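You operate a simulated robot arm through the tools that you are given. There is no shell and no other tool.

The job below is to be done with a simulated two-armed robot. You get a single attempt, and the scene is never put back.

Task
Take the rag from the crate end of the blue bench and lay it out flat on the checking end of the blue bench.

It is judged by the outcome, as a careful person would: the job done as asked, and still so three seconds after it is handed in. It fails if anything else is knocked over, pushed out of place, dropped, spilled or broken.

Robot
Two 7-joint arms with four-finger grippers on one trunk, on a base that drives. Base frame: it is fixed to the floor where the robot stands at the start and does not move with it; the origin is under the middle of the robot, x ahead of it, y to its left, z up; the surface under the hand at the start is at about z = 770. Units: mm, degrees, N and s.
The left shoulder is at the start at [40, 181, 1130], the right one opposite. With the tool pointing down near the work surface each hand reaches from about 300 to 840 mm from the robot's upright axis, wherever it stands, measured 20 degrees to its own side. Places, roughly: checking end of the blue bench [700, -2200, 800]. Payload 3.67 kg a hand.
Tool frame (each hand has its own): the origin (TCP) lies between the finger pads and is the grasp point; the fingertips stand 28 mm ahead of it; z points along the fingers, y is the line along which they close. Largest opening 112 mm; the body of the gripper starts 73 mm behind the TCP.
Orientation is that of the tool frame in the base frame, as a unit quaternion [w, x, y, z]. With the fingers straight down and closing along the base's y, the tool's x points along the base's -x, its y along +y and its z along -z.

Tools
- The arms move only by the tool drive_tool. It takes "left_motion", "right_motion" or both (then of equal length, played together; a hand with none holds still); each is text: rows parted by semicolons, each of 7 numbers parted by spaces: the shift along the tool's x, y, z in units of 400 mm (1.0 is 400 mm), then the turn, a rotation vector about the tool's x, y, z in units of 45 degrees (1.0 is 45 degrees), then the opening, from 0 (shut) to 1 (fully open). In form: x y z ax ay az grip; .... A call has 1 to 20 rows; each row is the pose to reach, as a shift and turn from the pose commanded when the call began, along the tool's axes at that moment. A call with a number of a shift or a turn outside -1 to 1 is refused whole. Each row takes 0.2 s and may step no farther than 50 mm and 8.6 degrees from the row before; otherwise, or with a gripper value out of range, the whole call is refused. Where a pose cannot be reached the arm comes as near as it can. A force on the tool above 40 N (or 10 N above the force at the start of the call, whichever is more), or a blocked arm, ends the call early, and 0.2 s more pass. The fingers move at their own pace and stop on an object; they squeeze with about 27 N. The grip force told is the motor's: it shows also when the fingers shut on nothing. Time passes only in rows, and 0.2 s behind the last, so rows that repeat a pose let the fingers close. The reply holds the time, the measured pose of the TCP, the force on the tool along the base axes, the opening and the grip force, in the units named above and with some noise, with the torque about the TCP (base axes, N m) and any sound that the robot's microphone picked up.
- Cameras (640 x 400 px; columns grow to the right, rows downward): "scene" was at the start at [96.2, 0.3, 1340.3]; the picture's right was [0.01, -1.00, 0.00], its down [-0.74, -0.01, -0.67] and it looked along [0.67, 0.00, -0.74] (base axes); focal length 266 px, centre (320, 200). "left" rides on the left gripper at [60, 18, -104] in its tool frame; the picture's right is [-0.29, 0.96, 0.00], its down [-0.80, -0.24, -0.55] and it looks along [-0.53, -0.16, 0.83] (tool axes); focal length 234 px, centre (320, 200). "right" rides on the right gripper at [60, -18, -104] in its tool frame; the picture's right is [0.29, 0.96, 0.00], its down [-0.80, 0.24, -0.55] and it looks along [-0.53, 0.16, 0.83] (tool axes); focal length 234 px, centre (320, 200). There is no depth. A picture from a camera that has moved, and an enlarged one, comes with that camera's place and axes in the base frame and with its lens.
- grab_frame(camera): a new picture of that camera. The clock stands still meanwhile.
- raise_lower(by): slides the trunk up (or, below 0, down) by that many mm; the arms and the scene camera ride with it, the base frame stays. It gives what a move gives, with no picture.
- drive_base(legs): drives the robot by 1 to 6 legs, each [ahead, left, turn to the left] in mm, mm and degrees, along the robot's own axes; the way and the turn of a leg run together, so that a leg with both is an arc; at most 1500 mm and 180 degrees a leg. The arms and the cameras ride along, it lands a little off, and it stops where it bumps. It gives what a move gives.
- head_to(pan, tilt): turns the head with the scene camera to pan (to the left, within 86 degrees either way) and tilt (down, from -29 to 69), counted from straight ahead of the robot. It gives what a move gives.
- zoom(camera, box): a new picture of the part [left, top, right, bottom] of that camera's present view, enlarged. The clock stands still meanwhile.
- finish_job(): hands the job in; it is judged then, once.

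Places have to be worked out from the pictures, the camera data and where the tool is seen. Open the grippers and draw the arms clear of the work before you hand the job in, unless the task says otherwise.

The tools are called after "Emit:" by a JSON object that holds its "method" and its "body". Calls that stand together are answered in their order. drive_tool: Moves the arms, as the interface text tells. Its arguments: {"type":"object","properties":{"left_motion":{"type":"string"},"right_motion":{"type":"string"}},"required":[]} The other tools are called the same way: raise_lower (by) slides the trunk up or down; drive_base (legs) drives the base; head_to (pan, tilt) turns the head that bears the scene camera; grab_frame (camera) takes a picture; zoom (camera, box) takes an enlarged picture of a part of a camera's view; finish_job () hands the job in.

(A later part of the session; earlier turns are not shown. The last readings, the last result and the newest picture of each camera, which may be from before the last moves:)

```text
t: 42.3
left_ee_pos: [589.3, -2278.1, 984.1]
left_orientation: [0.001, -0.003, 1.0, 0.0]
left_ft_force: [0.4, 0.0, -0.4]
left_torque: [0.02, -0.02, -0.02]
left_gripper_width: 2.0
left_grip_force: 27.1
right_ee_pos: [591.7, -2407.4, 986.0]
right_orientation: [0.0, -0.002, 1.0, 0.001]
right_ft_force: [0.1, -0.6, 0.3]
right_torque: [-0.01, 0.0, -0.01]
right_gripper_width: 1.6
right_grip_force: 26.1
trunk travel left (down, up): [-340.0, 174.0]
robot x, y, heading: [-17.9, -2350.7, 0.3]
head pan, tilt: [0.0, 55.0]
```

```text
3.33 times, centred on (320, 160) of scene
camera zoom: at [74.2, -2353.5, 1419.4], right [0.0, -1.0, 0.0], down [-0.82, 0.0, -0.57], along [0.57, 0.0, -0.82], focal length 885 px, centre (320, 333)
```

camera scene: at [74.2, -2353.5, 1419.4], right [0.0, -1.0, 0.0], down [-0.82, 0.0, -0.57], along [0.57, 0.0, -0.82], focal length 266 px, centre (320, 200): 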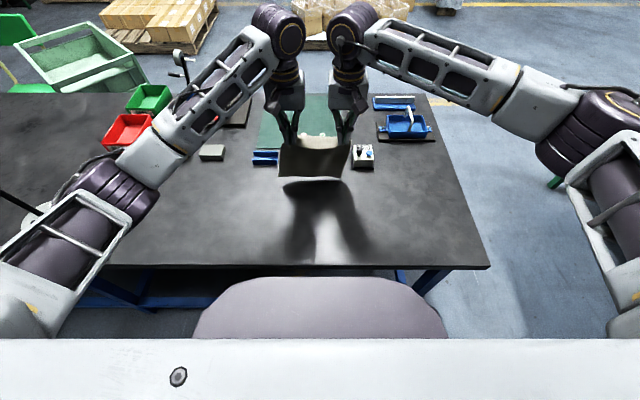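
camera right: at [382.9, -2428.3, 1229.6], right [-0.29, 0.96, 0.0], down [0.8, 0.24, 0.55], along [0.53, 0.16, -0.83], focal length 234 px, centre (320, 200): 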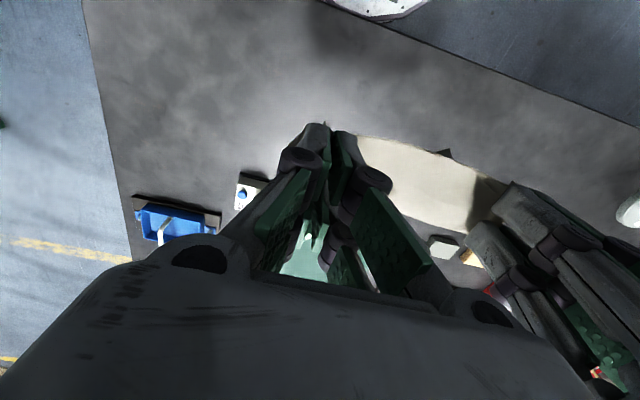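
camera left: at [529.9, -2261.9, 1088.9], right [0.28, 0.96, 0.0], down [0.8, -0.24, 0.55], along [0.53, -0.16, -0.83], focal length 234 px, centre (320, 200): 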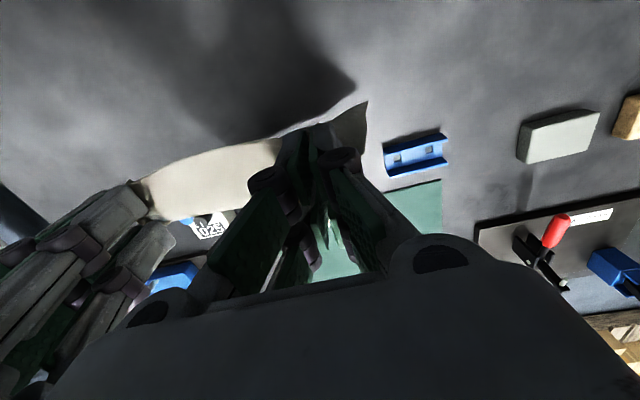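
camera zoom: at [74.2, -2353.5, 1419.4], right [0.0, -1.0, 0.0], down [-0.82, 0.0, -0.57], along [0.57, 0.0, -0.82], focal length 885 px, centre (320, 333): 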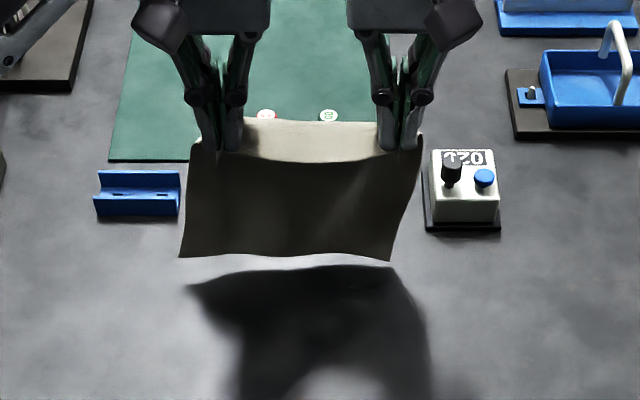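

The lower edge is still roughly 20–50 mm above the bench. I lower both hands 30 mm and look again.

Emit:
{"method": "drive_tool", "body": {"left_motion": "0 0 0.025 0 0 0 0; 0 0 0.05 0 0 0 0; 0 0 0.075 0 0 0 0; 0 0 0.075 0 0 0 0; 0 0 0.075 0 0 0 0", "right_motion": "0 0 0.025 0 0 0 0; 0 0 0.05 0 0 0 0; 0 0 0.075 0 0 0 0; 0 0 0.075 0 0 0 0; 0 0 0.075 0 0 0 0"}}

Emit:
{"method": "zoom", "body": {"camera": "scene", "box": [240, 100, 400, 220]}}

```text
t: 43.5
left_ee_pos: [590.2, -2277.7, 954.2]
left_orientation: [0.0, -0.003, 1.0, 0.001]
left_ft_force: [0.0, -0.6, 0.2]
left_torque: [-0.01, 0.0, -0.02]
left_gripper_width: 2.5
left_grip_force: 26.8
right_ee_pos: [590.3, -2408.6, 954.1]
right_orientation: [0.0, -0.003, 1.0, 0.0]
right_ft_force: [0.1, 0.2, 1.2]
right_torque: [-0.01, -0.03, 0.02]
right_gripper_width: 1.7
right_grip_force: 25.9
trunk travel left (down, up): [-340.0, 174.0]
robot x, y, heading: [-16.7, -2351.1, 0.5]
head pan, tilt: [0.0, 55.0]
```

```text
3.33 times, centred on (320, 160) of scene
camera zoom: at [74.4, -2353.5, 1419.4], right [0.0, -1.0, 0.0], down [-0.82, 0.0, -0.57], along [0.57, 0.0, -0.82], focal length 885 px, centre (320, 333)
```

zoom: 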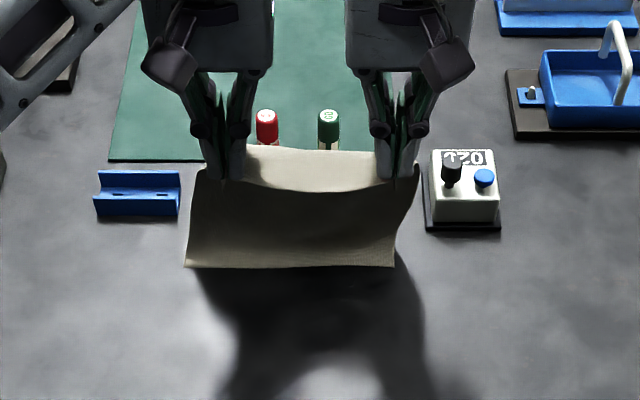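

The lower edge now touches the bench at x≈600, slightly ahead of the hands, which is what I want. I lay it by drawing the hands back and down at about 45°, halfway first.

Emit:
{"method": "drive_tool", "body": {"left_motion": "0.0375 0 0.03 0 0 0 0; 0.075 0 0.06 0 0 0 0; 0.1125 0 0.09 0 0 0 0; 0.15 0 0.125 0 0 0 0; 0.1875 0 0.16 0 0 0 0; 0.225 0 0.195 0 0 0 0; 0.225 0 0.195 0 0 0 0", "right_motion": "0.0375 0 0.03 0 0 0 0; 0.075 0 0.06 0 0 0 0; 0.1125 0 0.09 0 0 0 0; 0.15 0 0.125 0 0 0 0; 0.1875 0 0.16 0 0 0 0; 0.225 0 0.195 0 0 0 0; 0.225 0 0.195 0 0 0 0"}}

Emit:
{"method": "zoom", "body": {"camera": "scene", "box": [240, 100, 400, 260]}}

Emit:
{"method": "grab_frame", "body": {"camera": "left"}}

```text
t: 45.1
left_ee_pos: [500.1, -2280.6, 875.7]
left_orientation: [0.0, -0.003, 1.0, 0.001]
left_ft_force: [0.0, 0.6, -0.5]
left_torque: [0.03, -0.01, 0.02]
left_gripper_width: 1.8
left_grip_force: 26.1
right_ee_pos: [500.4, -2410.1, 876.4]
right_orientation: [0.0, -0.001, 1.0, 0.001]
right_ft_force: [0.1, 0.7, 0.1]
right_torque: [-0.01, 0.01, 0.0]
right_gripper_width: 2.2
right_grip_force: 28.5
trunk travel left (down, up): [-340.0, 174.0]
robot x, y, heading: [-16.5, -2354.5, 0.2]
head pan, tilt: [0.0, 55.0]
```

```text
2.50 times, centred on (320, 180) of scene
camera zoom: at [74.8, -2353.4, 1419.4], right [0.0, -1.0, 0.0], down [-0.82, 0.0, -0.57], along [0.57, 0.0, -0.82], focal length 664 px, centre (320, 250)
```

zoom: 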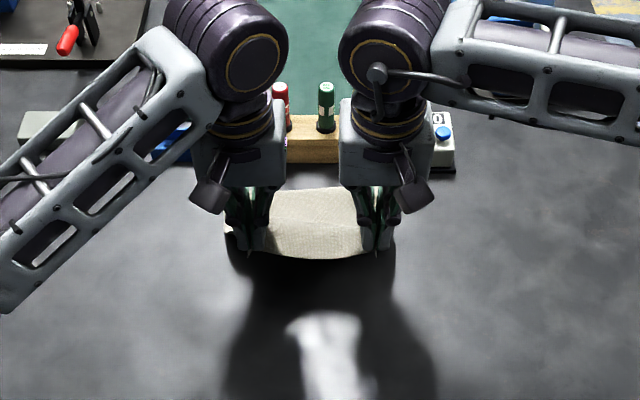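

```text
taken
camera left: at [440.0, -2263.2, 980.5], right [0.28, 0.96, 0.0], down [0.8, -0.24, 0.55], along [0.53, -0.16, -0.83], focal length 234 px, centre (320, 200)
```

left: 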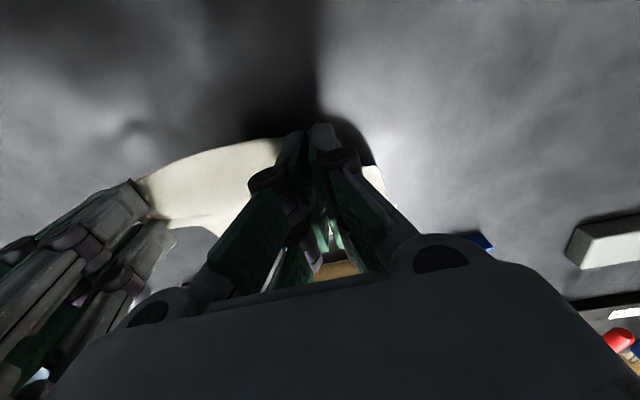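

The far part of the rag is lying down with its far edge near x≈620, still 50 mm short of the block. I carry on back and down to z≈801.

Emit:
{"method": "drive_tool", "body": {"left_motion": "0.033 0 0.032 0 0 0 0; 0.066 0 0.064 0 0 0 0; 0.099 0 0.096 0 0 0 0; 0.132 0 0.128 0 0 0 0; 0.165 0 0.16 0 0 0 0; 0.19 0 0.186 0 0 0 0; 0.19 0 0.186 0 0 0 0", "right_motion": "0.033 0 0.032 0 0 0 0; 0.066 0 0.064 0 0 0 0; 0.099 0 0.096 0 0 0 0; 0.132 0 0.128 0 0 0 0; 0.165 0 0.16 0 0 0 0; 0.19 0 0.186 0 0 0 0; 0.19 0 0.186 0 0 0 0"}}

Emit:
{"method": "zoom", "body": {"camera": "scene", "box": [240, 120, 400, 280]}}

Emit:
{"method": "grab_frame", "body": {"camera": "left"}}

Emit:
{"method": "grab_frame", "body": {"camera": "right"}}

```text
t: 46.7
left_ee_pos: [424.1, -2279.2, 801.5]
left_orientation: [0.001, -0.003, 1.0, 0.0]
left_ft_force: [0.5, -0.3, 0.4]
left_torque: [0.02, 0.01, 0.01]
left_gripper_width: 2.2
left_grip_force: 28.3
right_ee_pos: [425.1, -2408.7, 802.1]
right_orientation: [0.0, -0.002, 1.0, 0.0]
right_ft_force: [0.2, 0.2, 0.2]
right_torque: [-0.03, 0.03, -0.01]
right_gripper_width: 2.1
right_grip_force: 25.9
trunk travel left (down, up): [-340.0, 174.0]
robot x, y, heading: [-15.6, -2354.2, 0.3]
head pan, tilt: [0.0, 55.0]
```

```text
2.50 times, centred on (320, 200) of scene
camera zoom: at [74.5, -2353.5, 1419.4], right [0.0, -1.0, 0.0], down [-0.82, 0.0, -0.57], along [0.57, 0.0, -0.82], focal length 664 px, centre (320, 200)
```

zoom: 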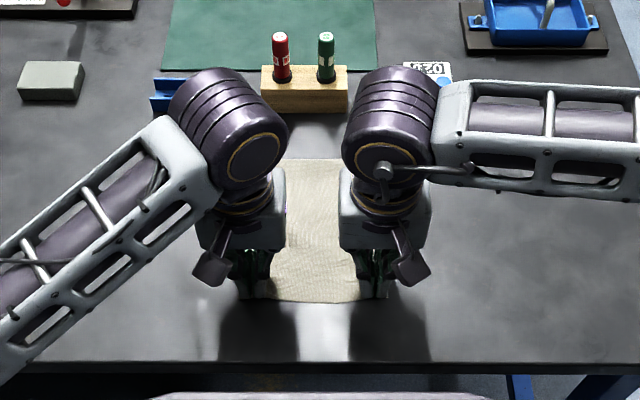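

```text
taken
camera left: at [364.2, -2262.8, 905.9], right [0.28, 0.96, 0.0], down [0.8, -0.24, 0.55], along [0.53, -0.16, -0.83], focal length 234 px, centre (320, 200)
```

left: 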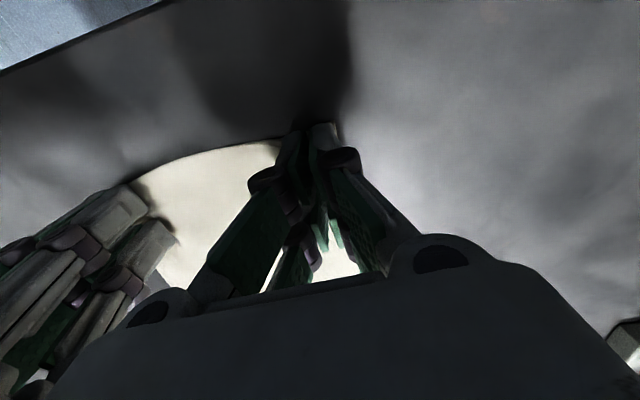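

```text
taken
camera right: at [366.5, -2428.5, 905.4], right [-0.29, 0.96, 0.0], down [0.8, 0.24, 0.55], along [0.53, 0.16, -0.83], focal length 234 px, centre (320, 200)
```

right: 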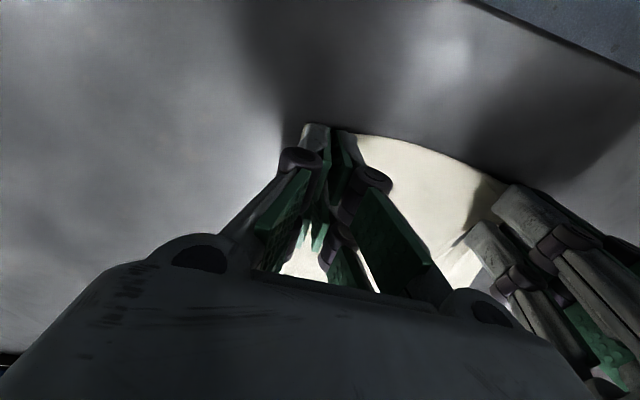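

The rag lies from x≈392 to ≈586, a little shorter than its 218 mm, so there may be some slack. I draw the hands back 20 mm and 3 mm apart to straighten it, then compare.

Emit:
{"method": "drive_tool", "body": {"left_motion": "0.0125 0.002 0 0 0 0 0; 0.025 0.004 0 0 0 0 0; 0.0375 0.006 0 0 0 0 0; 0.05 0.0075 0 0 0 0 0; 0.05 0.0075 0 0 0 0 0", "right_motion": "0.0125 -0.002 0 0 0 0 0; 0.025 -0.004 0 0 0 0 0; 0.0375 -0.006 0 0 0 0 0; 0.05 -0.0075 0 0 0 0 0; 0.05 -0.0075 0 0 0 0 0"}}

Emit:
{"method": "zoom", "body": {"camera": "scene", "box": [240, 120, 400, 280]}}

Emit:
{"method": "grab_frame", "body": {"camera": "left"}}

```text
t: 47.9
left_ee_pos: [404.3, -2274.9, 801.4]
left_orientation: [0.0, -0.003, 1.0, 0.0]
left_ft_force: [-0.5, -5.5, 0.6]
left_torque: [-0.11, 0.02, 0.01]
left_gripper_width: 1.8
left_grip_force: 28.3
right_ee_pos: [404.2, -2412.2, 801.9]
right_orientation: [0.0, -0.002, 1.0, 0.001]
right_ft_force: [-0.3, 5.6, 0.8]
right_torque: [0.15, 0.02, -0.01]
right_gripper_width: 1.5
right_grip_force: 26.2
trunk travel left (down, up): [-340.0, 174.0]
robot x, y, heading: [-13.3, -2353.6, 0.0]
head pan, tilt: [0.0, 55.0]
```

```text
2.50 times, centred on (320, 200) of scene
camera zoom: at [74.5, -2353.5, 1419.4], right [0.0, -1.0, 0.0], down [-0.82, 0.0, -0.57], along [0.57, 0.0, -0.82], focal length 664 px, centre (320, 200)
```

zoom: 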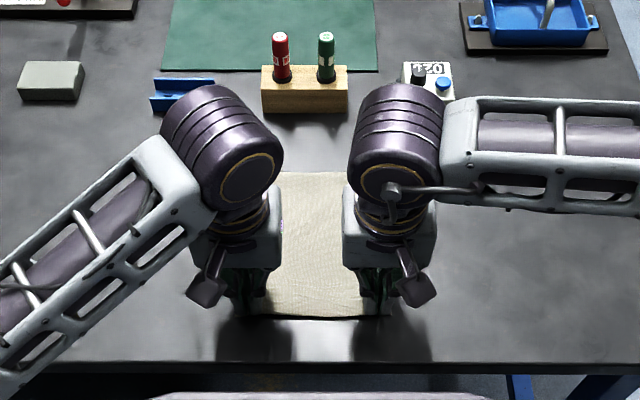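

```text
taken
camera left: at [344.0, -2259.6, 906.5], right [0.28, 0.96, 0.0], down [0.8, -0.24, 0.55], along [0.53, -0.16, -0.83], focal length 234 px, centre (320, 200)
```

left: 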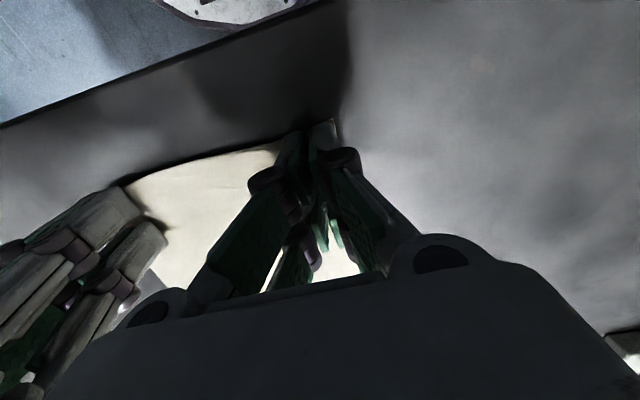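

The far edge followed by 20 mm (now ≈566), so the cloth is taut. I press lightly, open the fingers gently so the pinched folds spread, and then look.

Emit:
{"method": "drive_tool", "body": {"left_motion": "0 0 0.004 0 0 0 0; 0 0 0.006 0 0 0 0.04; 0 0 0.006 0 0 0 0.1; 0 0 0.006 0 0 0 0.18; 0 0 0.006 0 0 0 0.27; 0 0 0.006 0 0 0 0.27", "right_motion": "0 0 0.004 0 0 0 0; 0 0 0.006 0 0 0 0.04; 0 0 0.006 0 0 0 0.1; 0 0 0.006 0 0 0 0.18; 0 0 0.006 0 0 0 0.27; 0 0 0.006 0 0 0 0.27"}}

Emit:
{"method": "grab_frame", "body": {"camera": "left"}}

Emit:
{"method": "grab_frame", "body": {"camera": "right"}}

```text
t: 49.3
left_ee_pos: [403.9, -2276.3, 799.8]
left_orientation: [0.0, -0.002, 1.0, -0.001]
left_ft_force: [-0.1, -1.1, -0.4]
left_torque: [0.01, 0.03, 0.05]
left_gripper_width: 29.9
left_grip_force: 0.0
right_ee_pos: [405.2, -2412.8, 800.1]
right_orientation: [0.0, -0.002, 1.0, 0.001]
right_ft_force: [-0.2, -0.3, 0.6]
right_torque: [0.0, 0.01, 0.0]
right_gripper_width: 30.2
right_grip_force: 0.1
trunk travel left (down, up): [-340.0, 174.0]
robot x, y, heading: [-10.0, -2352.9, 0.1]
head pan, tilt: [0.0, 55.0]
```

```text
taken
camera left: at [344.0, -2259.8, 904.0], right [0.28, 0.96, 0.0], down [0.8, -0.24, 0.55], along [0.53, -0.16, -0.83], focal length 234 px, centre (320, 200)
```

left: 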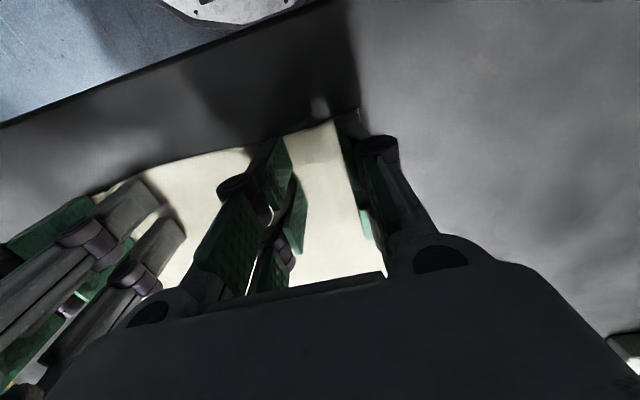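

```text
taken
camera right: at [346.2, -2431.4, 904.0], right [-0.29, 0.96, 0.0], down [0.8, 0.24, 0.55], along [0.53, 0.16, -0.83], focal length 234 px, centre (320, 200)
```

right: 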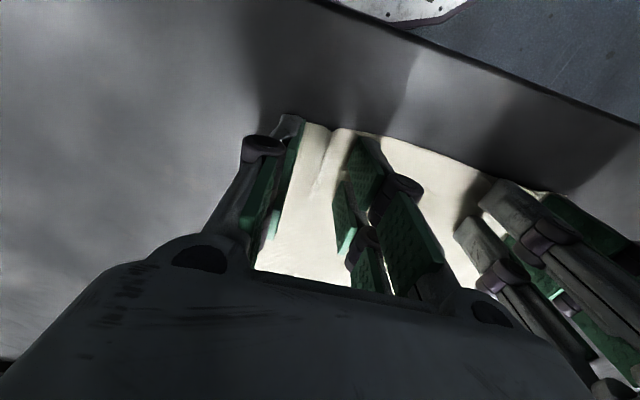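

The folds opened out almost flat. I raise both hands straight up by 160 mm to look at the whole rag.

Emit:
{"method": "drive_tool", "body": {"left_motion": "0 0 -0.03 0 0 0 0.27; 0 0 -0.08 0 0 0 0.27; 0 0 -0.16 0 0 0 0.27; 0 0 -0.24 0 0 0 0.27; 0 0 -0.32 0 0 0 0.27; 0 0 -0.4 0 0 0 0.27; 0 0 -0.4 0 0 0 0.27", "right_motion": "0 0 -0.03 0 0 0 0.27; 0 0 -0.08 0 0 0 0.27; 0 0 -0.16 0 0 0 0.27; 0 0 -0.24 0 0 0 0.27; 0 0 -0.32 0 0 0 0.27; 0 0 -0.4 0 0 0 0.27; 0 0 -0.4 0 0 0 0.27"}}

Emit:
{"method": "grab_frame", "body": {"camera": "left"}}

Emit:
{"method": "grab_frame", "body": {"camera": "right"}}

Emit:
{"method": "zoom", "body": {"camera": "scene", "box": [240, 120, 400, 280]}}

```text
t: 50.9
left_ee_pos: [403.1, -2275.6, 959.0]
left_orientation: [0.0, -0.002, 1.0, -0.001]
left_ft_force: [0.2, -0.9, 0.6]
left_torque: [0.04, -0.01, 0.01]
left_gripper_width: 30.0
left_grip_force: 0.0
right_ee_pos: [405.6, -2412.4, 959.8]
right_orientation: [0.0, -0.003, 1.0, 0.0]
right_ft_force: [0.4, 0.3, 0.3]
right_torque: [-0.03, -0.02, 0.01]
right_gripper_width: 30.4
right_grip_force: 0.0
trunk travel left (down, up): [-340.0, 174.0]
robot x, y, heading: [-14.5, -2353.7, 0.1]
head pan, tilt: [0.0, 55.0]
```

```text
taken
camera left: at [343.7, -2259.1, 1063.2], right [0.28, 0.96, 0.0], down [0.8, -0.24, 0.55], along [0.53, -0.16, -0.83], focal length 234 px, centre (320, 200)
```

left: 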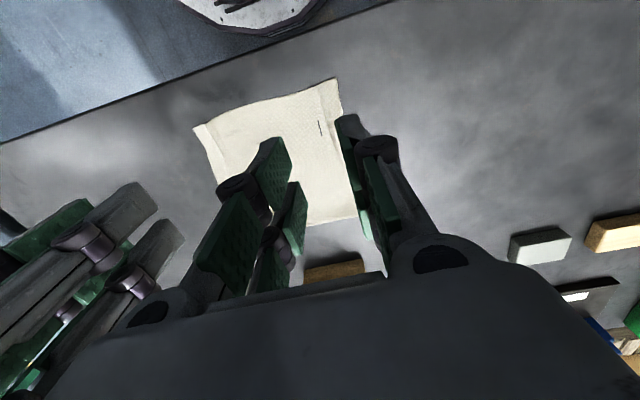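

```text
taken
camera right: at [346.9, -2431.9, 1064.5], right [-0.29, 0.96, 0.0], down [0.8, 0.24, 0.55], along [0.53, 0.16, -0.83], focal length 234 px, centre (320, 200)
```

right: 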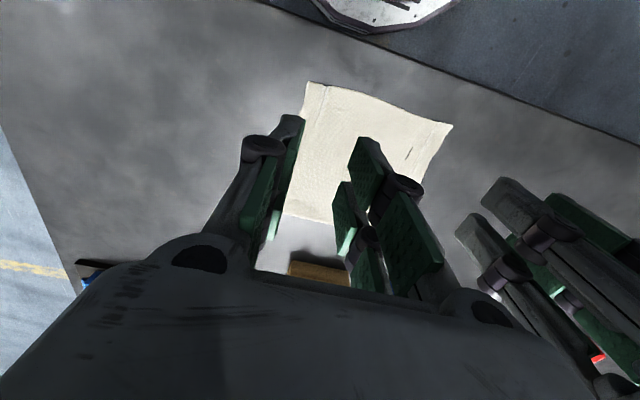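

```text
2.50 times, centred on (320, 200) of scene
camera zoom: at [74.4, -2353.6, 1419.4], right [0.0, -1.0, 0.0], down [-0.82, 0.0, -0.57], along [0.57, 0.0, -0.82], focal length 664 px, centre (320, 200)
```

zoom: 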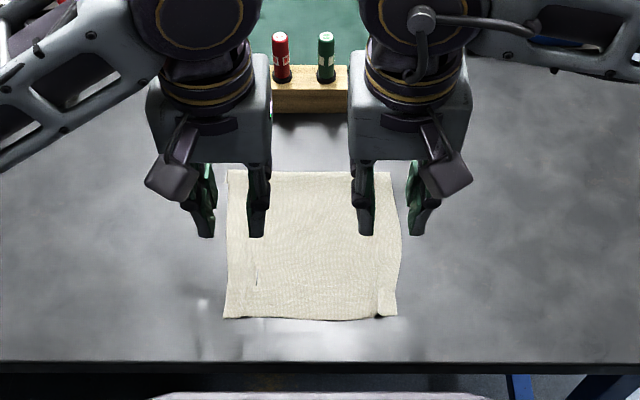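

The rag lies spread at x≈376–574, y≈-2250 to -2440, with small creases where I pinched. It measures a bit shorter than before (≈198 vs 219 mm), so I back off to inspect it unobstructed.

Emit:
{"method": "drive_base", "body": {"legs": [[-250, 0, 0]]}}

Emit:
{"method": "head_to", "body": {"pan": 0, "tilt": 42}}

Emit:
{"method": "grab_frame", "body": {"camera": "scene"}}

Emit:
{"method": "zoom", "body": {"camera": "scene", "box": [260, 170, 380, 250]}}

```text
t: 52.7
left_ee_pos: [156.0, -2276.0, 957.8]
left_orientation: [0.0, -0.002, 1.0, 0.0]
left_ft_force: [-1.0, -1.2, -0.6]
left_torque: [-0.02, 0.01, -0.02]
left_gripper_width: 30.4
left_grip_force: 0.1
right_ee_pos: [157.3, -2414.0, 960.1]
right_orientation: [0.001, -0.002, 1.0, 0.0]
right_ft_force: [-1.0, -0.3, 0.4]
right_torque: [-0.01, -0.01, 0.02]
right_gripper_width: 30.2
right_grip_force: 0.1
trunk travel left (down, up): [-340.0, 174.0]
robot x, y, heading: [-260.3, -2351.8, 0.3]
head pan, tilt: [0.0, 55.0]
```

```text
t: 53.5
left_ee_pos: [155.9, -2276.2, 958.9]
left_orientation: [-0.001, -0.002, 1.0, 0.0]
left_ft_force: [-0.1, -0.1, -0.4]
left_torque: [0.0, 0.02, 0.0]
left_gripper_width: 30.3
left_grip_force: 0.0
right_ee_pos: [157.3, -2414.1, 959.5]
right_orientation: [0.0, -0.001, 1.0, -0.001]
right_ft_force: [-0.1, -0.7, -0.3]
right_torque: [-0.02, 0.01, 0.0]
right_gripper_width: 30.2
right_grip_force: 0.0
trunk travel left (down, up): [-340.0, 174.0]
robot x, y, heading: [-262.8, -2351.5, 0.1]
head pan, tilt: [0.0, 42.0]
```

```text
taken
camera scene: at [-161.6, -2354.4, 1437.1], right [0.0, -1.0, 0.0], down [-0.67, 0.0, -0.74], along [0.74, 0.0, -0.67], focal length 266 px, centre (320, 200)
```

scene: 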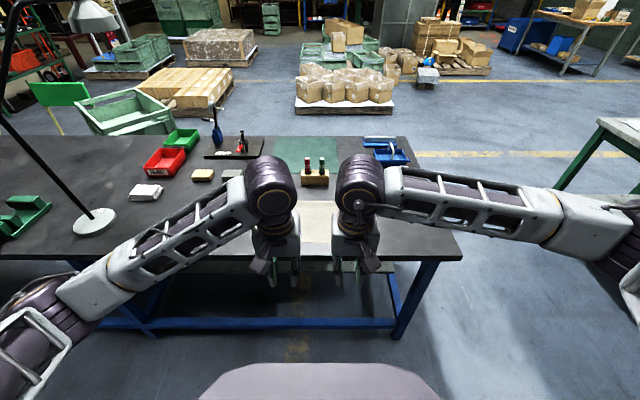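

```text
5.00 times, centred on (320, 210) of scene
camera zoom: at [-161.6, -2354.4, 1437.1], right [0.0, -1.0, 0.0], down [-0.67, 0.0, -0.74], along [0.74, 0.0, -0.67], focal length 1328 px, centre (320, 150)
```

zoom: 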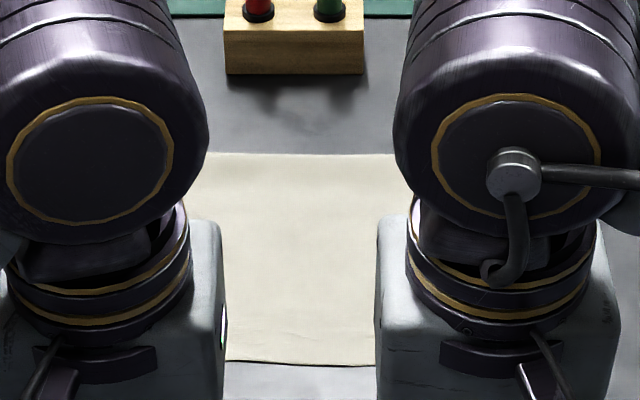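

The wrists hide most of the rag, so I spread the hands 140 mm outward (they are in front of the bench, in free space) and look again.

Emit:
{"method": "drive_tool", "body": {"left_motion": "0 0.08 0 0 0 0 0.27; 0 0.17 0 0 0 0 0.27; 0 0.26 0 0 0 0 0.27; 0 0.35 0 0 0 0 0.27; 0 0.35 0 0 0 0 0.27", "right_motion": "0 -0.08 0 0 0 0 0.27; 0 -0.17 0 0 0 0 0.27; 0 -0.26 0 0 0 0 0.27; 0 -0.35 0 0 0 0 0.27; 0 -0.35 0 0 0 0 0.27"}}

Emit:
{"method": "zoom", "body": {"camera": "scene", "box": [260, 170, 380, 250]}}

```text
t: 54.7
left_ee_pos: [158.1, -2135.1, 957.1]
left_orientation: [0.0, -0.002, 1.0, 0.0]
left_ft_force: [-0.7, -0.4, 0.1]
left_torque: [0.02, 0.02, -0.03]
left_gripper_width: 30.0
left_grip_force: 0.1
right_ee_pos: [159.1, -2554.6, 958.3]
right_orientation: [-0.001, -0.003, 1.0, 0.0]
right_ft_force: [0.0, 0.8, -0.5]
right_torque: [-0.01, 0.01, 0.02]
right_gripper_width: 30.1
right_grip_force: 0.1
trunk travel left (down, up): [-340.0, 174.0]
robot x, y, heading: [-260.3, -2352.0, 0.3]
head pan, tilt: [0.0, 42.0]
```

```text
5.00 times, centred on (320, 210) of scene
camera zoom: at [-160.4, -2354.4, 1437.1], right [0.0, -1.0, 0.0], down [-0.67, 0.0, -0.74], along [0.74, 0.0, -0.67], focal length 1328 px, centre (320, 150)
```

zoom: 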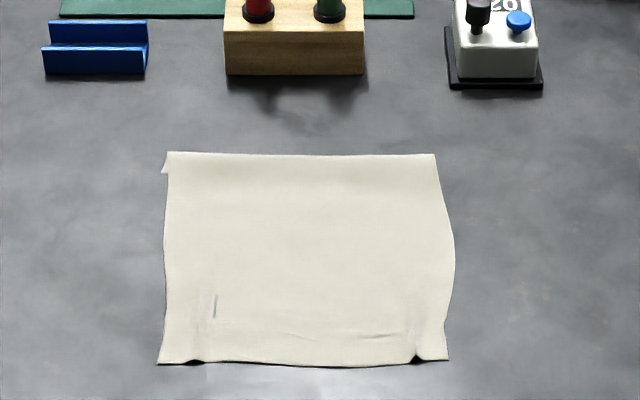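

The zoom shows the far edge is tucked under by roughly 20 mm (a notch sticks out at the far-left corner), so it is not fully flat. I'll pick it up again by the near edge and lay it down with a more taut, backward-sweeping path; first I bring the hands back together.

Emit:
{"method": "drive_tool", "body": {"left_motion": "0 -0.08 0 0 0 0 0.27; 0 -0.17 0 0 0 0 0.27; 0 -0.26 0 0 0 0 0.27; 0 -0.36 0 0 0 0 0.27; 0 -0.36 0 0 0 0 0.27", "right_motion": "0 0.08 0 0 0 0 0.27; 0 0.17 0 0 0 0 0.27; 0 0.26 0 0 0 0 0.27; 0 0.364 0 0 0 0 0.27; 0 0.364 0 0 0 0 0.27"}}

Emit:
{"method": "drive_base", "body": {"legs": [[246, 0, 0]]}}

Emit:
{"method": "head_to", "body": {"pan": 0, "tilt": 55}}

Emit:
{"method": "zoom", "body": {"camera": "scene", "box": [240, 120, 400, 280]}}

Emit:
{"method": "grab_frame", "body": {"camera": "left"}}

Emit:
{"method": "grab_frame", "body": {"camera": "right"}}

```text
t: 55.9
left_ee_pos: [157.3, -2280.5, 957.1]
left_orientation: [0.0, -0.002, 1.0, 0.001]
left_ft_force: [-0.4, 0.9, -1.1]
left_torque: [-0.01, 0.01, 0.02]
left_gripper_width: 30.3
left_grip_force: 0.0
right_ee_pos: [157.9, -2409.3, 961.4]
right_orientation: [0.0, -0.002, 1.0, 0.0]
right_ft_force: [-0.5, 0.4, -0.5]
right_torque: [-0.01, -0.01, 0.03]
right_gripper_width: 30.5
right_grip_force: 0.1
trunk travel left (down, up): [-340.0, 174.0]
robot x, y, heading: [-264.2, -2352.1, -0.1]
head pan, tilt: [0.0, 42.0]
```

```text
t: 57.7
left_ee_pos: [403.9, -2279.7, 957.1]
left_orientation: [0.0, -0.003, 1.0, -0.001]
left_ft_force: [0.2, 0.1, 0.3]
left_torque: [-0.03, 0.0, 0.0]
left_gripper_width: 30.3
left_grip_force: 0.0
right_ee_pos: [405.5, -2407.6, 961.2]
right_orientation: [0.0, -0.003, 1.0, 0.0]
right_ft_force: [0.0, -0.2, -0.6]
right_torque: [0.0, -0.02, 0.0]
right_gripper_width: 30.2
right_grip_force: 0.0
trunk travel left (down, up): [-340.0, 174.0]
robot x, y, heading: [-14.9, -2354.3, 0.5]
head pan, tilt: [0.0, 42.0]
```

```text
t: 58.5
left_ee_pos: [404.0, -2279.8, 956.2]
left_orientation: [-0.001, -0.003, 1.0, 0.001]
left_ft_force: [-0.9, 0.2, 0.5]
left_torque: [-0.02, 0.02, -0.04]
left_gripper_width: 30.2
left_grip_force: 0.1
right_ee_pos: [406.7, -2408.6, 961.0]
right_orientation: [0.001, -0.003, 1.0, 0.0]
right_ft_force: [0.3, 0.0, 0.5]
right_torque: [-0.01, -0.01, -0.02]
right_gripper_width: 30.4
right_grip_force: 0.2
trunk travel left (down, up): [-340.0, 174.0]
robot x, y, heading: [-14.4, -2349.1, 0.4]
head pan, tilt: [0.0, 55.0]
```

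```text
2.50 times, centred on (320, 200) of scene
camera zoom: at [74.9, -2353.4, 1419.5], right [0.0, -1.0, 0.0], down [-0.82, 0.0, -0.57], along [0.57, 0.0, -0.82], focal length 664 px, centre (320, 200)
```

zoom: 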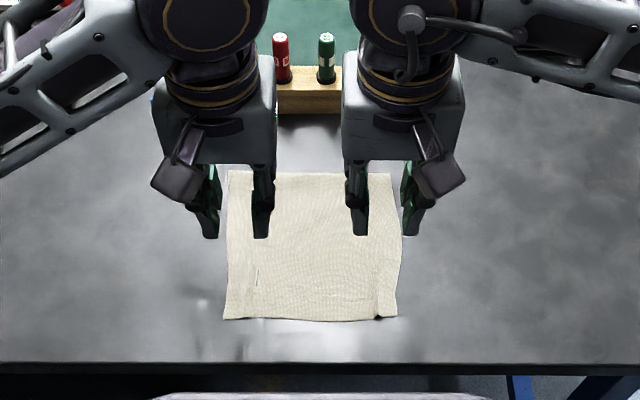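

```text
taken
camera left: at [344.4, -2262.7, 1062.2], right [0.28, 0.96, 0.0], down [0.8, -0.24, 0.55], along [0.53, -0.16, -0.83], focal length 234 px, centre (320, 200)
```

left: 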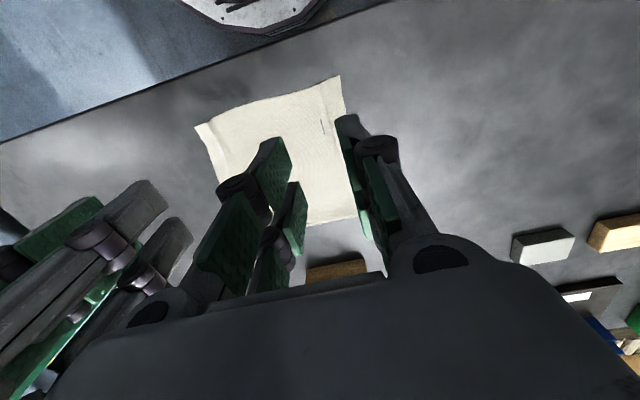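

```text
taken
camera right: at [347.5, -2426.7, 1064.9], right [-0.29, 0.96, 0.0], down [0.8, 0.24, 0.55], along [0.53, 0.16, -0.83], focal length 234 px, centre (320, 200)
```

right: 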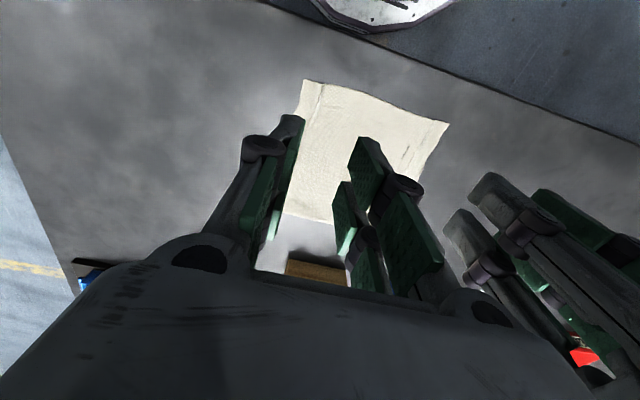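

The near corners are at about [377,-2250] and [384,-2432]. I lower both hands over the near-edge pinch spots, with the fingers about 27 mm apart, to just above the cloth.

Emit:
{"method": "drive_tool", "body": {"left_motion": "0.005 0 0.1 0 0 0 0.25; 0.005 0 0.2 0 0 0 0.25; 0.005 0 0.3 0 0 0 0.25; 0.005 0 0.35 0 0 0 0.25; 0.005 0 0.378 0 0 0 0.25; 0.005 0 0.378 0 0 0 0.25", "right_motion": "0.01 0.006 0.11 0 0 0 0.25; 0.01 0.006 0.21 0 0 0 0.25; 0.01 0.006 0.31 0 0 0 0.25; 0.01 0.006 0.36 0 0 0 0.25; 0.01 0.006 0.39 0 0 0 0.25; 0.01 0.006 0.39 0 0 0 0.25"}}

Emit:
{"method": "grab_frame", "body": {"camera": "left"}}

Emit:
{"method": "grab_frame", "body": {"camera": "right"}}

Emit:
{"method": "zoom", "body": {"camera": "scene", "box": [240, 120, 400, 280]}}

```text
t: 59.9
left_ee_pos: [401.3, -2278.3, 805.9]
left_orientation: [0.0, -0.002, 1.0, -0.001]
left_ft_force: [-0.6, -0.9, 0.1]
left_torque: [-0.02, 0.0, 0.0]
left_gripper_width: 27.9
left_grip_force: 0.2
right_ee_pos: [401.2, -2405.1, 804.5]
right_orientation: [0.001, -0.003, 1.0, 0.0]
right_ft_force: [-0.3, 1.0, -0.4]
right_torque: [0.02, 0.01, 0.02]
right_gripper_width: 28.1
right_grip_force: 0.1
trunk travel left (down, up): [-340.0, 174.0]
robot x, y, heading: [-15.7, -2353.1, 0.4]
head pan, tilt: [0.0, 55.0]
```

```text
taken
camera left: at [342.2, -2262.4, 910.7], right [0.28, 0.96, 0.0], down [0.8, -0.24, 0.55], along [0.53, -0.16, -0.83], focal length 234 px, centre (320, 200)
```

left: 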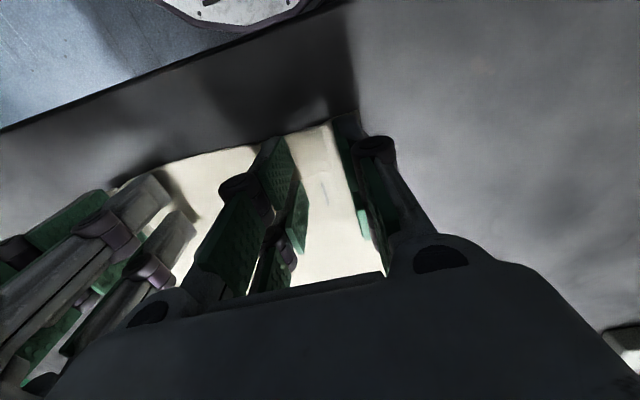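

```text
taken
camera right: at [343.4, -2424.3, 908.9], right [-0.29, 0.96, 0.0], down [0.8, 0.24, 0.55], along [0.53, 0.16, -0.83], focal length 234 px, centre (320, 200)
```

right: 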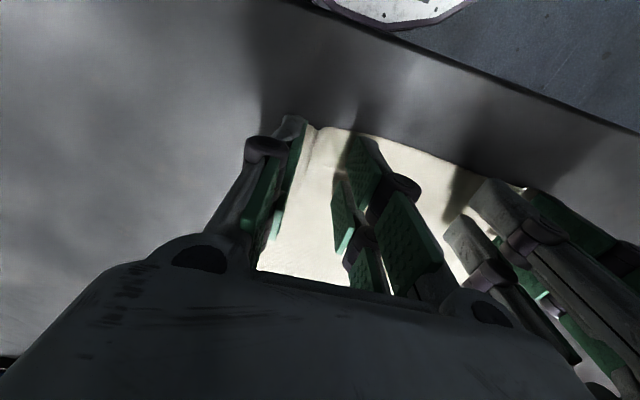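

```text
2.50 times, centred on (320, 200) of scene
camera zoom: at [74.7, -2353.4, 1419.5], right [0.0, -1.0, 0.0], down [-0.82, 0.0, -0.57], along [0.57, 0.0, -0.82], focal length 664 px, centre (320, 200)
```

zoom: 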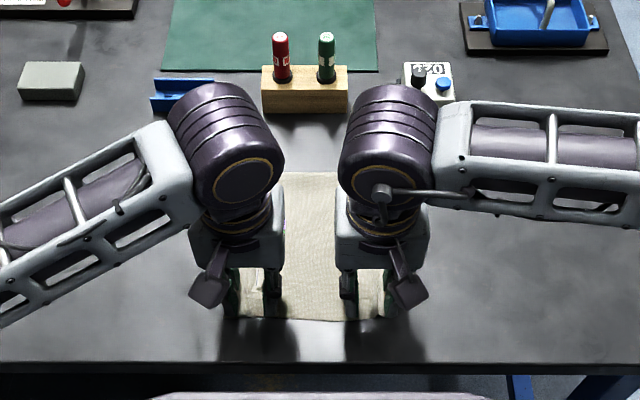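

Both fingers straddle the earlier creases just inside the edges. I press down to about z≈797 and shut the fingers.

Emit:
{"method": "drive_tool", "body": {"left_motion": "0 0 0.01 0 0 0 0.25; 0 0 0.018 0 0 0 0.25; 0 0 0.0235 0 0 0 0.25; 0 0 0.0235 0 0 0 0.16; 0 0 0.0235 0 0 0 0.08; 0 0 0.0235 0 0 0 0; 0 0 0.0235 0 0 0 0; 0 0 0.0235 0 0 0 0", "right_motion": "0 0 0.01 0 0 0 0.25; 0 0 0.015 0 0 0 0.25; 0 0 0.0205 0 0 0 0.25; 0 0 0.0205 0 0 0 0.16; 0 0 0.0205 0 0 0 0.08; 0 0 0.0205 0 0 0 0; 0 0 0.0205 0 0 0 0; 0 0 0.0205 0 0 0 0"}}

```text
t: 61.7
left_ee_pos: [402.4, -2279.6, 796.8]
left_orientation: [-0.001, -0.002, 1.0, 0.001]
left_ft_force: [-0.7, -1.9, 5.9]
left_torque: [-0.02, 0.04, 0.0]
left_gripper_width: 2.6
left_grip_force: 25.3
right_ee_pos: [401.3, -2404.9, 797.4]
right_orientation: [0.0, -0.002, 1.0, 0.0]
right_ft_force: [0.7, 2.1, 4.9]
right_torque: [0.03, 0.03, 0.02]
right_gripper_width: 2.0
right_grip_force: 25.9
trunk travel left (down, up): [-340.0, 174.0]
robot x, y, heading: [-14.0, -2353.4, 0.2]
head pan, tilt: [0.0, 55.0]
```

Both grips closed on cloth again (about 2–2.6 mm). I lift straight up 240 mm in steps so the rag hangs freely and its tucked edge can fall open.

Emit:
{"method": "drive_tool", "body": {"left_motion": "0 0 -0.04 0 0 0 0; 0 0 -0.1 0 0 0 0; 0 0 -0.18 0 0 0 0; 0 0 -0.26 0 0 0 0; 0 0 -0.34 0 0 0 0; 0 0 -0.42 0 0 0 0; 0 0 -0.5 0 0 0 0; 0 0 -0.56 0 0 0 0; 0 0 -0.6 0 0 0 0; 0 0 -0.6 0 0 0 0; 0 0 -0.6 0 0 0 0", "right_motion": "0 0 -0.04 0 0 0 0; 0 0 -0.1 0 0 0 0; 0 0 -0.18 0 0 0 0; 0 0 -0.26 0 0 0 0; 0 0 -0.34 0 0 0 0; 0 0 -0.42 0 0 0 0; 0 0 -0.5 0 0 0 0; 0 0 -0.56 0 0 0 0; 0 0 -0.6 0 0 0 0; 0 0 -0.6 0 0 0 0; 0 0 -0.6 0 0 0 0"}}

Emit:
{"method": "grab_frame", "body": {"camera": "scene"}}

Emit:
{"method": "zoom", "body": {"camera": "scene", "box": [240, 120, 400, 280]}}

```text
t: 64.1
left_ee_pos: [402.8, -2277.4, 1037.5]
left_orientation: [0.0, -0.003, 1.0, 0.0]
left_ft_force: [-0.1, 0.5, 0.3]
left_torque: [-0.02, 0.03, 0.0]
left_gripper_width: 2.4
left_grip_force: 25.9
right_ee_pos: [402.5, -2405.8, 1036.3]
right_orientation: [0.0, -0.003, 1.0, 0.001]
right_ft_force: [-0.7, -0.1, 1.1]
right_torque: [-0.01, -0.01, -0.02]
right_gripper_width: 2.3
right_grip_force: 25.6
trunk travel left (down, up): [-340.0, 174.0]
robot x, y, heading: [-12.6, -2354.4, 0.6]
head pan, tilt: [0.0, 55.0]
```

```text
taken
camera scene: at [74.7, -2353.5, 1419.4], right [0.0, -1.0, 0.0], down [-0.82, 0.0, -0.57], along [0.57, 0.0, -0.82], focal length 266 px, centre (320, 200)
```

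scene: 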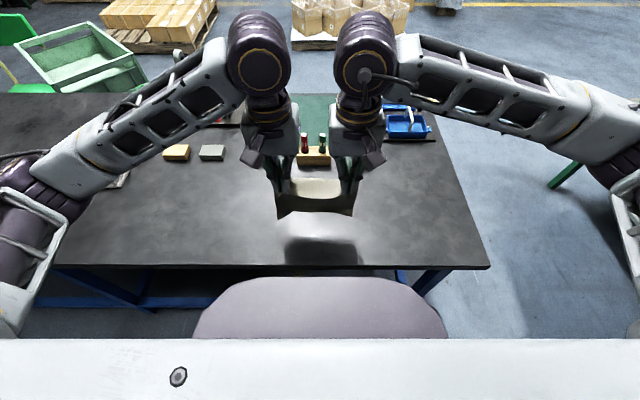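

```text
2.50 times, centred on (320, 200) of scene
camera zoom: at [74.7, -2353.5, 1419.4], right [0.0, -1.0, 0.0], down [-0.82, 0.0, -0.57], along [0.57, 0.0, -0.82], focal length 664 px, centre (320, 200)
```

zoom: 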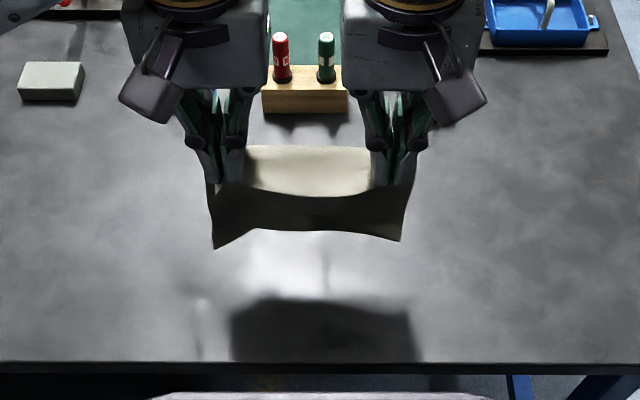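

The rag hangs from both hands with its lower edge slightly forward. I zoom in closely to check whether the tucked strip has fallen open.

Emit:
{"method": "zoom", "body": {"camera": "scene", "box": [280, 170, 360, 225]}}

```text
7.27 times, centred on (320, 198) of scene
camera zoom: at [74.7, -2353.5, 1419.4], right [0.0, -1.0, 0.0], down [-0.82, 0.0, -0.57], along [0.57, 0.0, -0.82], focal length 1931 px, centre (320, 218)
```

zoom: 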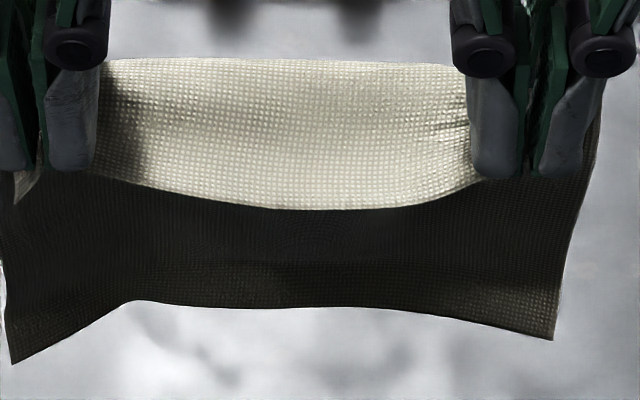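

There's a faint band along the lower edge that might still be the folded strip. I zoom in further on it.

Emit:
{"method": "zoom", "body": {"camera": "scene", "box": [280, 190, 320, 218]}}

Emit:
{"method": "zoom", "body": {"camera": "scene", "box": [320, 190, 360, 218]}}

```text
14.29 times, centred on (300, 204) of scene
camera zoom: at [74.7, -2353.5, 1419.4], right [0.0, -1.0, 0.0], down [-0.82, 0.0, -0.57], along [0.57, 0.0, -0.82], focal length 3793 px, centre (606, 143)
```

zoom: 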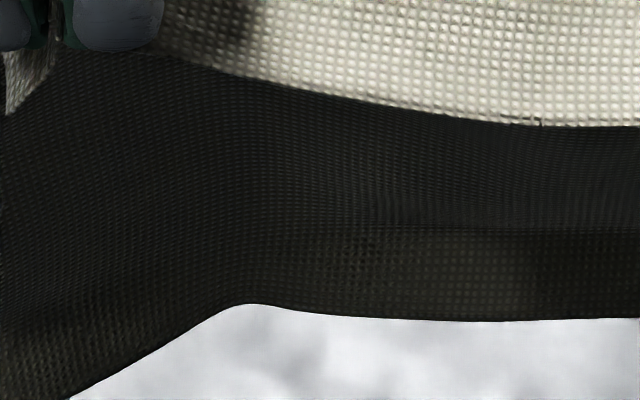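

```text
14.29 times, centred on (340, 204) of scene
camera zoom: at [74.7, -2353.5, 1419.4], right [0.0, -1.0, 0.0], down [-0.82, 0.0, -0.57], along [0.57, 0.0, -0.82], focal length 3793 px, centre (34, 143)
```

zoom: 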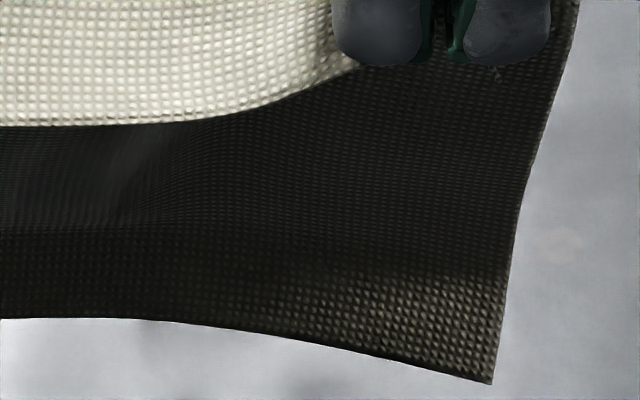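

The lower edge still shows a hook curling toward the robot along its middle. I'll let the rag hang and give it a few vertical shakes to see if the curl drops out.

Emit:
{"method": "drive_tool", "body": {"left_motion": "0 0 -0.1 0 0 0 0; 0 0 0.02 0 0 0 0; 0 0 -0.1 0 0 0 0; 0 0 0.02 0 0 0 0; 0 0 -0.1 0 0 0 0; 0 0 0.02 0 0 0 0; 0 0 -0.1 0 0 0 0; 0 0 0 0 0 0 0; 0 0 0 0 0 0 0; 0 0 0 0 0 0 0; 0 0 0 0 0 0 0; 0 0 0 0 0 0 0", "right_motion": "0 0 -0.1 0 0 0 0; 0 0 0.02 0 0 0 0; 0 0 -0.1 0 0 0 0; 0 0 0.02 0 0 0 0; 0 0 -0.1 0 0 0 0; 0 0 0.02 0 0 0 0; 0 0 -0.1 0 0 0 0; 0 0 0 0 0 0 0; 0 0 0 0 0 0 0; 0 0 0 0 0 0 0; 0 0 0 0 0 0 0; 0 0 0 0 0 0 0"}}

Emit:
{"method": "zoom", "body": {"camera": "scene", "box": [280, 170, 360, 225]}}

Emit:
{"method": "zoom", "body": {"camera": "scene", "box": [280, 190, 320, 218]}}

```text
t: 66.7
left_ee_pos: [401.6, -2279.2, 1038.3]
left_orientation: [0.0, -0.003, 1.0, 0.0]
left_ft_force: [0.4, -0.3, 0.5]
left_torque: [-0.01, -0.01, 0.04]
left_gripper_width: 1.5
left_grip_force: 25.7
right_ee_pos: [401.3, -2405.9, 1036.1]
right_orientation: [0.001, -0.002, 1.0, 0.0]
right_ft_force: [0.1, -0.2, 1.9]
right_torque: [0.04, -0.04, 0.0]
right_gripper_width: 1.4
right_grip_force: 25.6
trunk travel left (down, up): [-340.0, 174.0]
robot x, y, heading: [-12.8, -2353.4, 0.5]
head pan, tilt: [0.0, 55.0]
```

```text
7.27 times, centred on (320, 198) of scene
camera zoom: at [74.5, -2353.4, 1419.5], right [0.0, -1.0, 0.0], down [-0.82, 0.0, -0.57], along [0.57, 0.0, -0.82], focal length 1931 px, centre (320, 218)
```

zoom: 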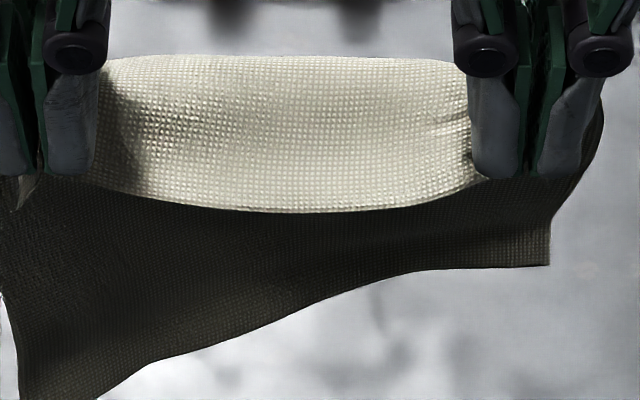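

```text
14.29 times, centred on (300, 204) of scene
camera zoom: at [74.5, -2353.4, 1419.5], right [0.0, -1.0, 0.0], down [-0.82, 0.0, -0.57], along [0.57, 0.0, -0.82], focal length 3793 px, centre (606, 143)
```

zoom: 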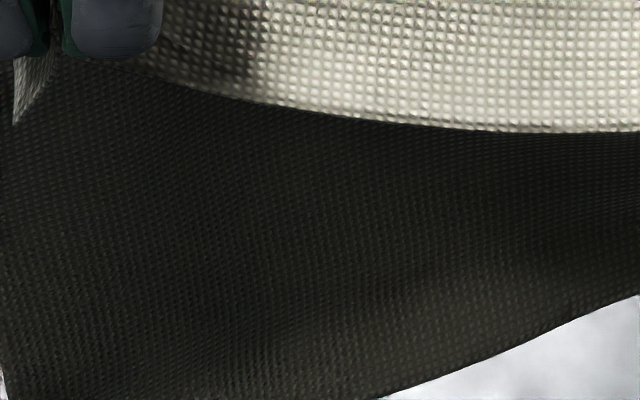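

The shake changed the curl but the rag is still twisting. I hold still for a few seconds and look again.

Emit:
{"method": "drive_tool", "body": {"left_motion": "0 0 0 0 0 0 0; 0 0 0 0 0 0 0; 0 0 0 0 0 0 0; 0 0 0 0 0 0 0; 0 0 0 0 0 0 0; 0 0 0 0 0 0 0; 0 0 0 0 0 0 0; 0 0 0 0 0 0 0; 0 0 0 0 0 0 0; 0 0 0 0 0 0 0; 0 0 0 0 0 0 0; 0 0 0 0 0 0 0; 0 0 0 0 0 0 0; 0 0 0 0 0 0 0; 0 0 0 0 0 0 0", "right_motion": "0 0 0 0 0 0 0; 0 0 0 0 0 0 0; 0 0 0 0 0 0 0; 0 0 0 0 0 0 0; 0 0 0 0 0 0 0; 0 0 0 0 0 0 0; 0 0 0 0 0 0 0; 0 0 0 0 0 0 0; 0 0 0 0 0 0 0; 0 0 0 0 0 0 0; 0 0 0 0 0 0 0; 0 0 0 0 0 0 0; 0 0 0 0 0 0 0; 0 0 0 0 0 0 0; 0 0 0 0 0 0 0"}}

Emit:
{"method": "zoom", "body": {"camera": "scene", "box": [270, 170, 370, 235]}}

Emit:
{"method": "grab_frame", "body": {"camera": "left"}}

Emit:
{"method": "grab_frame", "body": {"camera": "right"}}

```text
t: 69.9
left_ee_pos: [401.2, -2280.2, 1037.6]
left_orientation: [0.0, -0.003, 1.0, 0.0]
left_ft_force: [-0.1, -0.4, -1.3]
left_torque: [-0.05, 0.02, 0.01]
left_gripper_width: 2.2
left_grip_force: 28.0
right_ee_pos: [401.0, -2405.5, 1035.9]
right_orientation: [0.0, -0.003, 1.0, 0.0]
right_ft_force: [0.2, -1.3, 0.8]
right_torque: [0.02, -0.02, 0.0]
right_gripper_width: 2.2
right_grip_force: 29.1
trunk travel left (down, up): [-340.0, 174.0]
robot x, y, heading: [-13.6, -2351.6, 0.6]
head pan, tilt: [0.0, 55.0]
```

```text
6.15 times, centred on (320, 202) of scene
camera zoom: at [74.8, -2353.4, 1419.4], right [0.0, -1.0, 0.0], down [-0.82, 0.0, -0.57], along [0.57, 0.0, -0.82], focal length 1634 px, centre (320, 185)
```

zoom: 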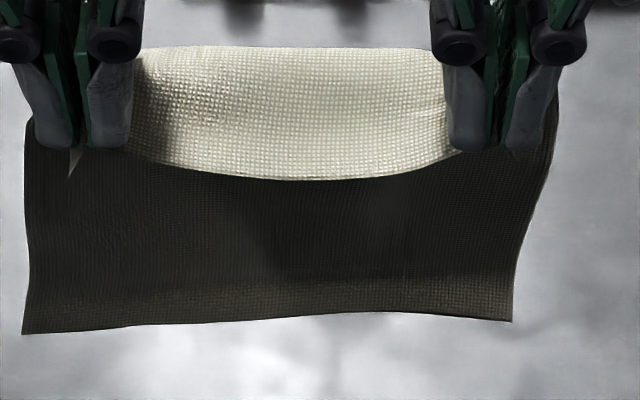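

```text
taken
camera left: at [341.6, -2262.2, 1142.1], right [0.28, 0.96, 0.0], down [0.8, -0.24, 0.55], along [0.53, -0.16, -0.83], focal length 234 px, centre (320, 200)
```

left: 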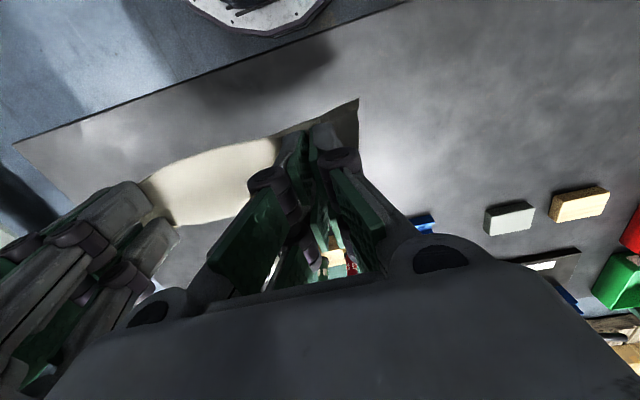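

```text
taken
camera right: at [343.2, -2424.2, 1140.9], right [-0.29, 0.96, 0.0], down [0.8, 0.24, 0.55], along [0.53, 0.16, -0.83], focal length 234 px, centre (320, 200)
```

right: 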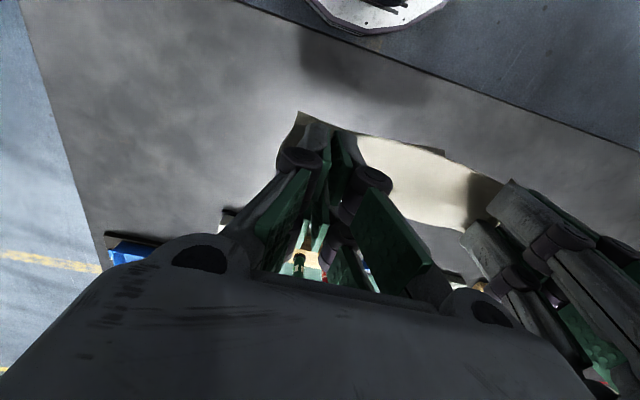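

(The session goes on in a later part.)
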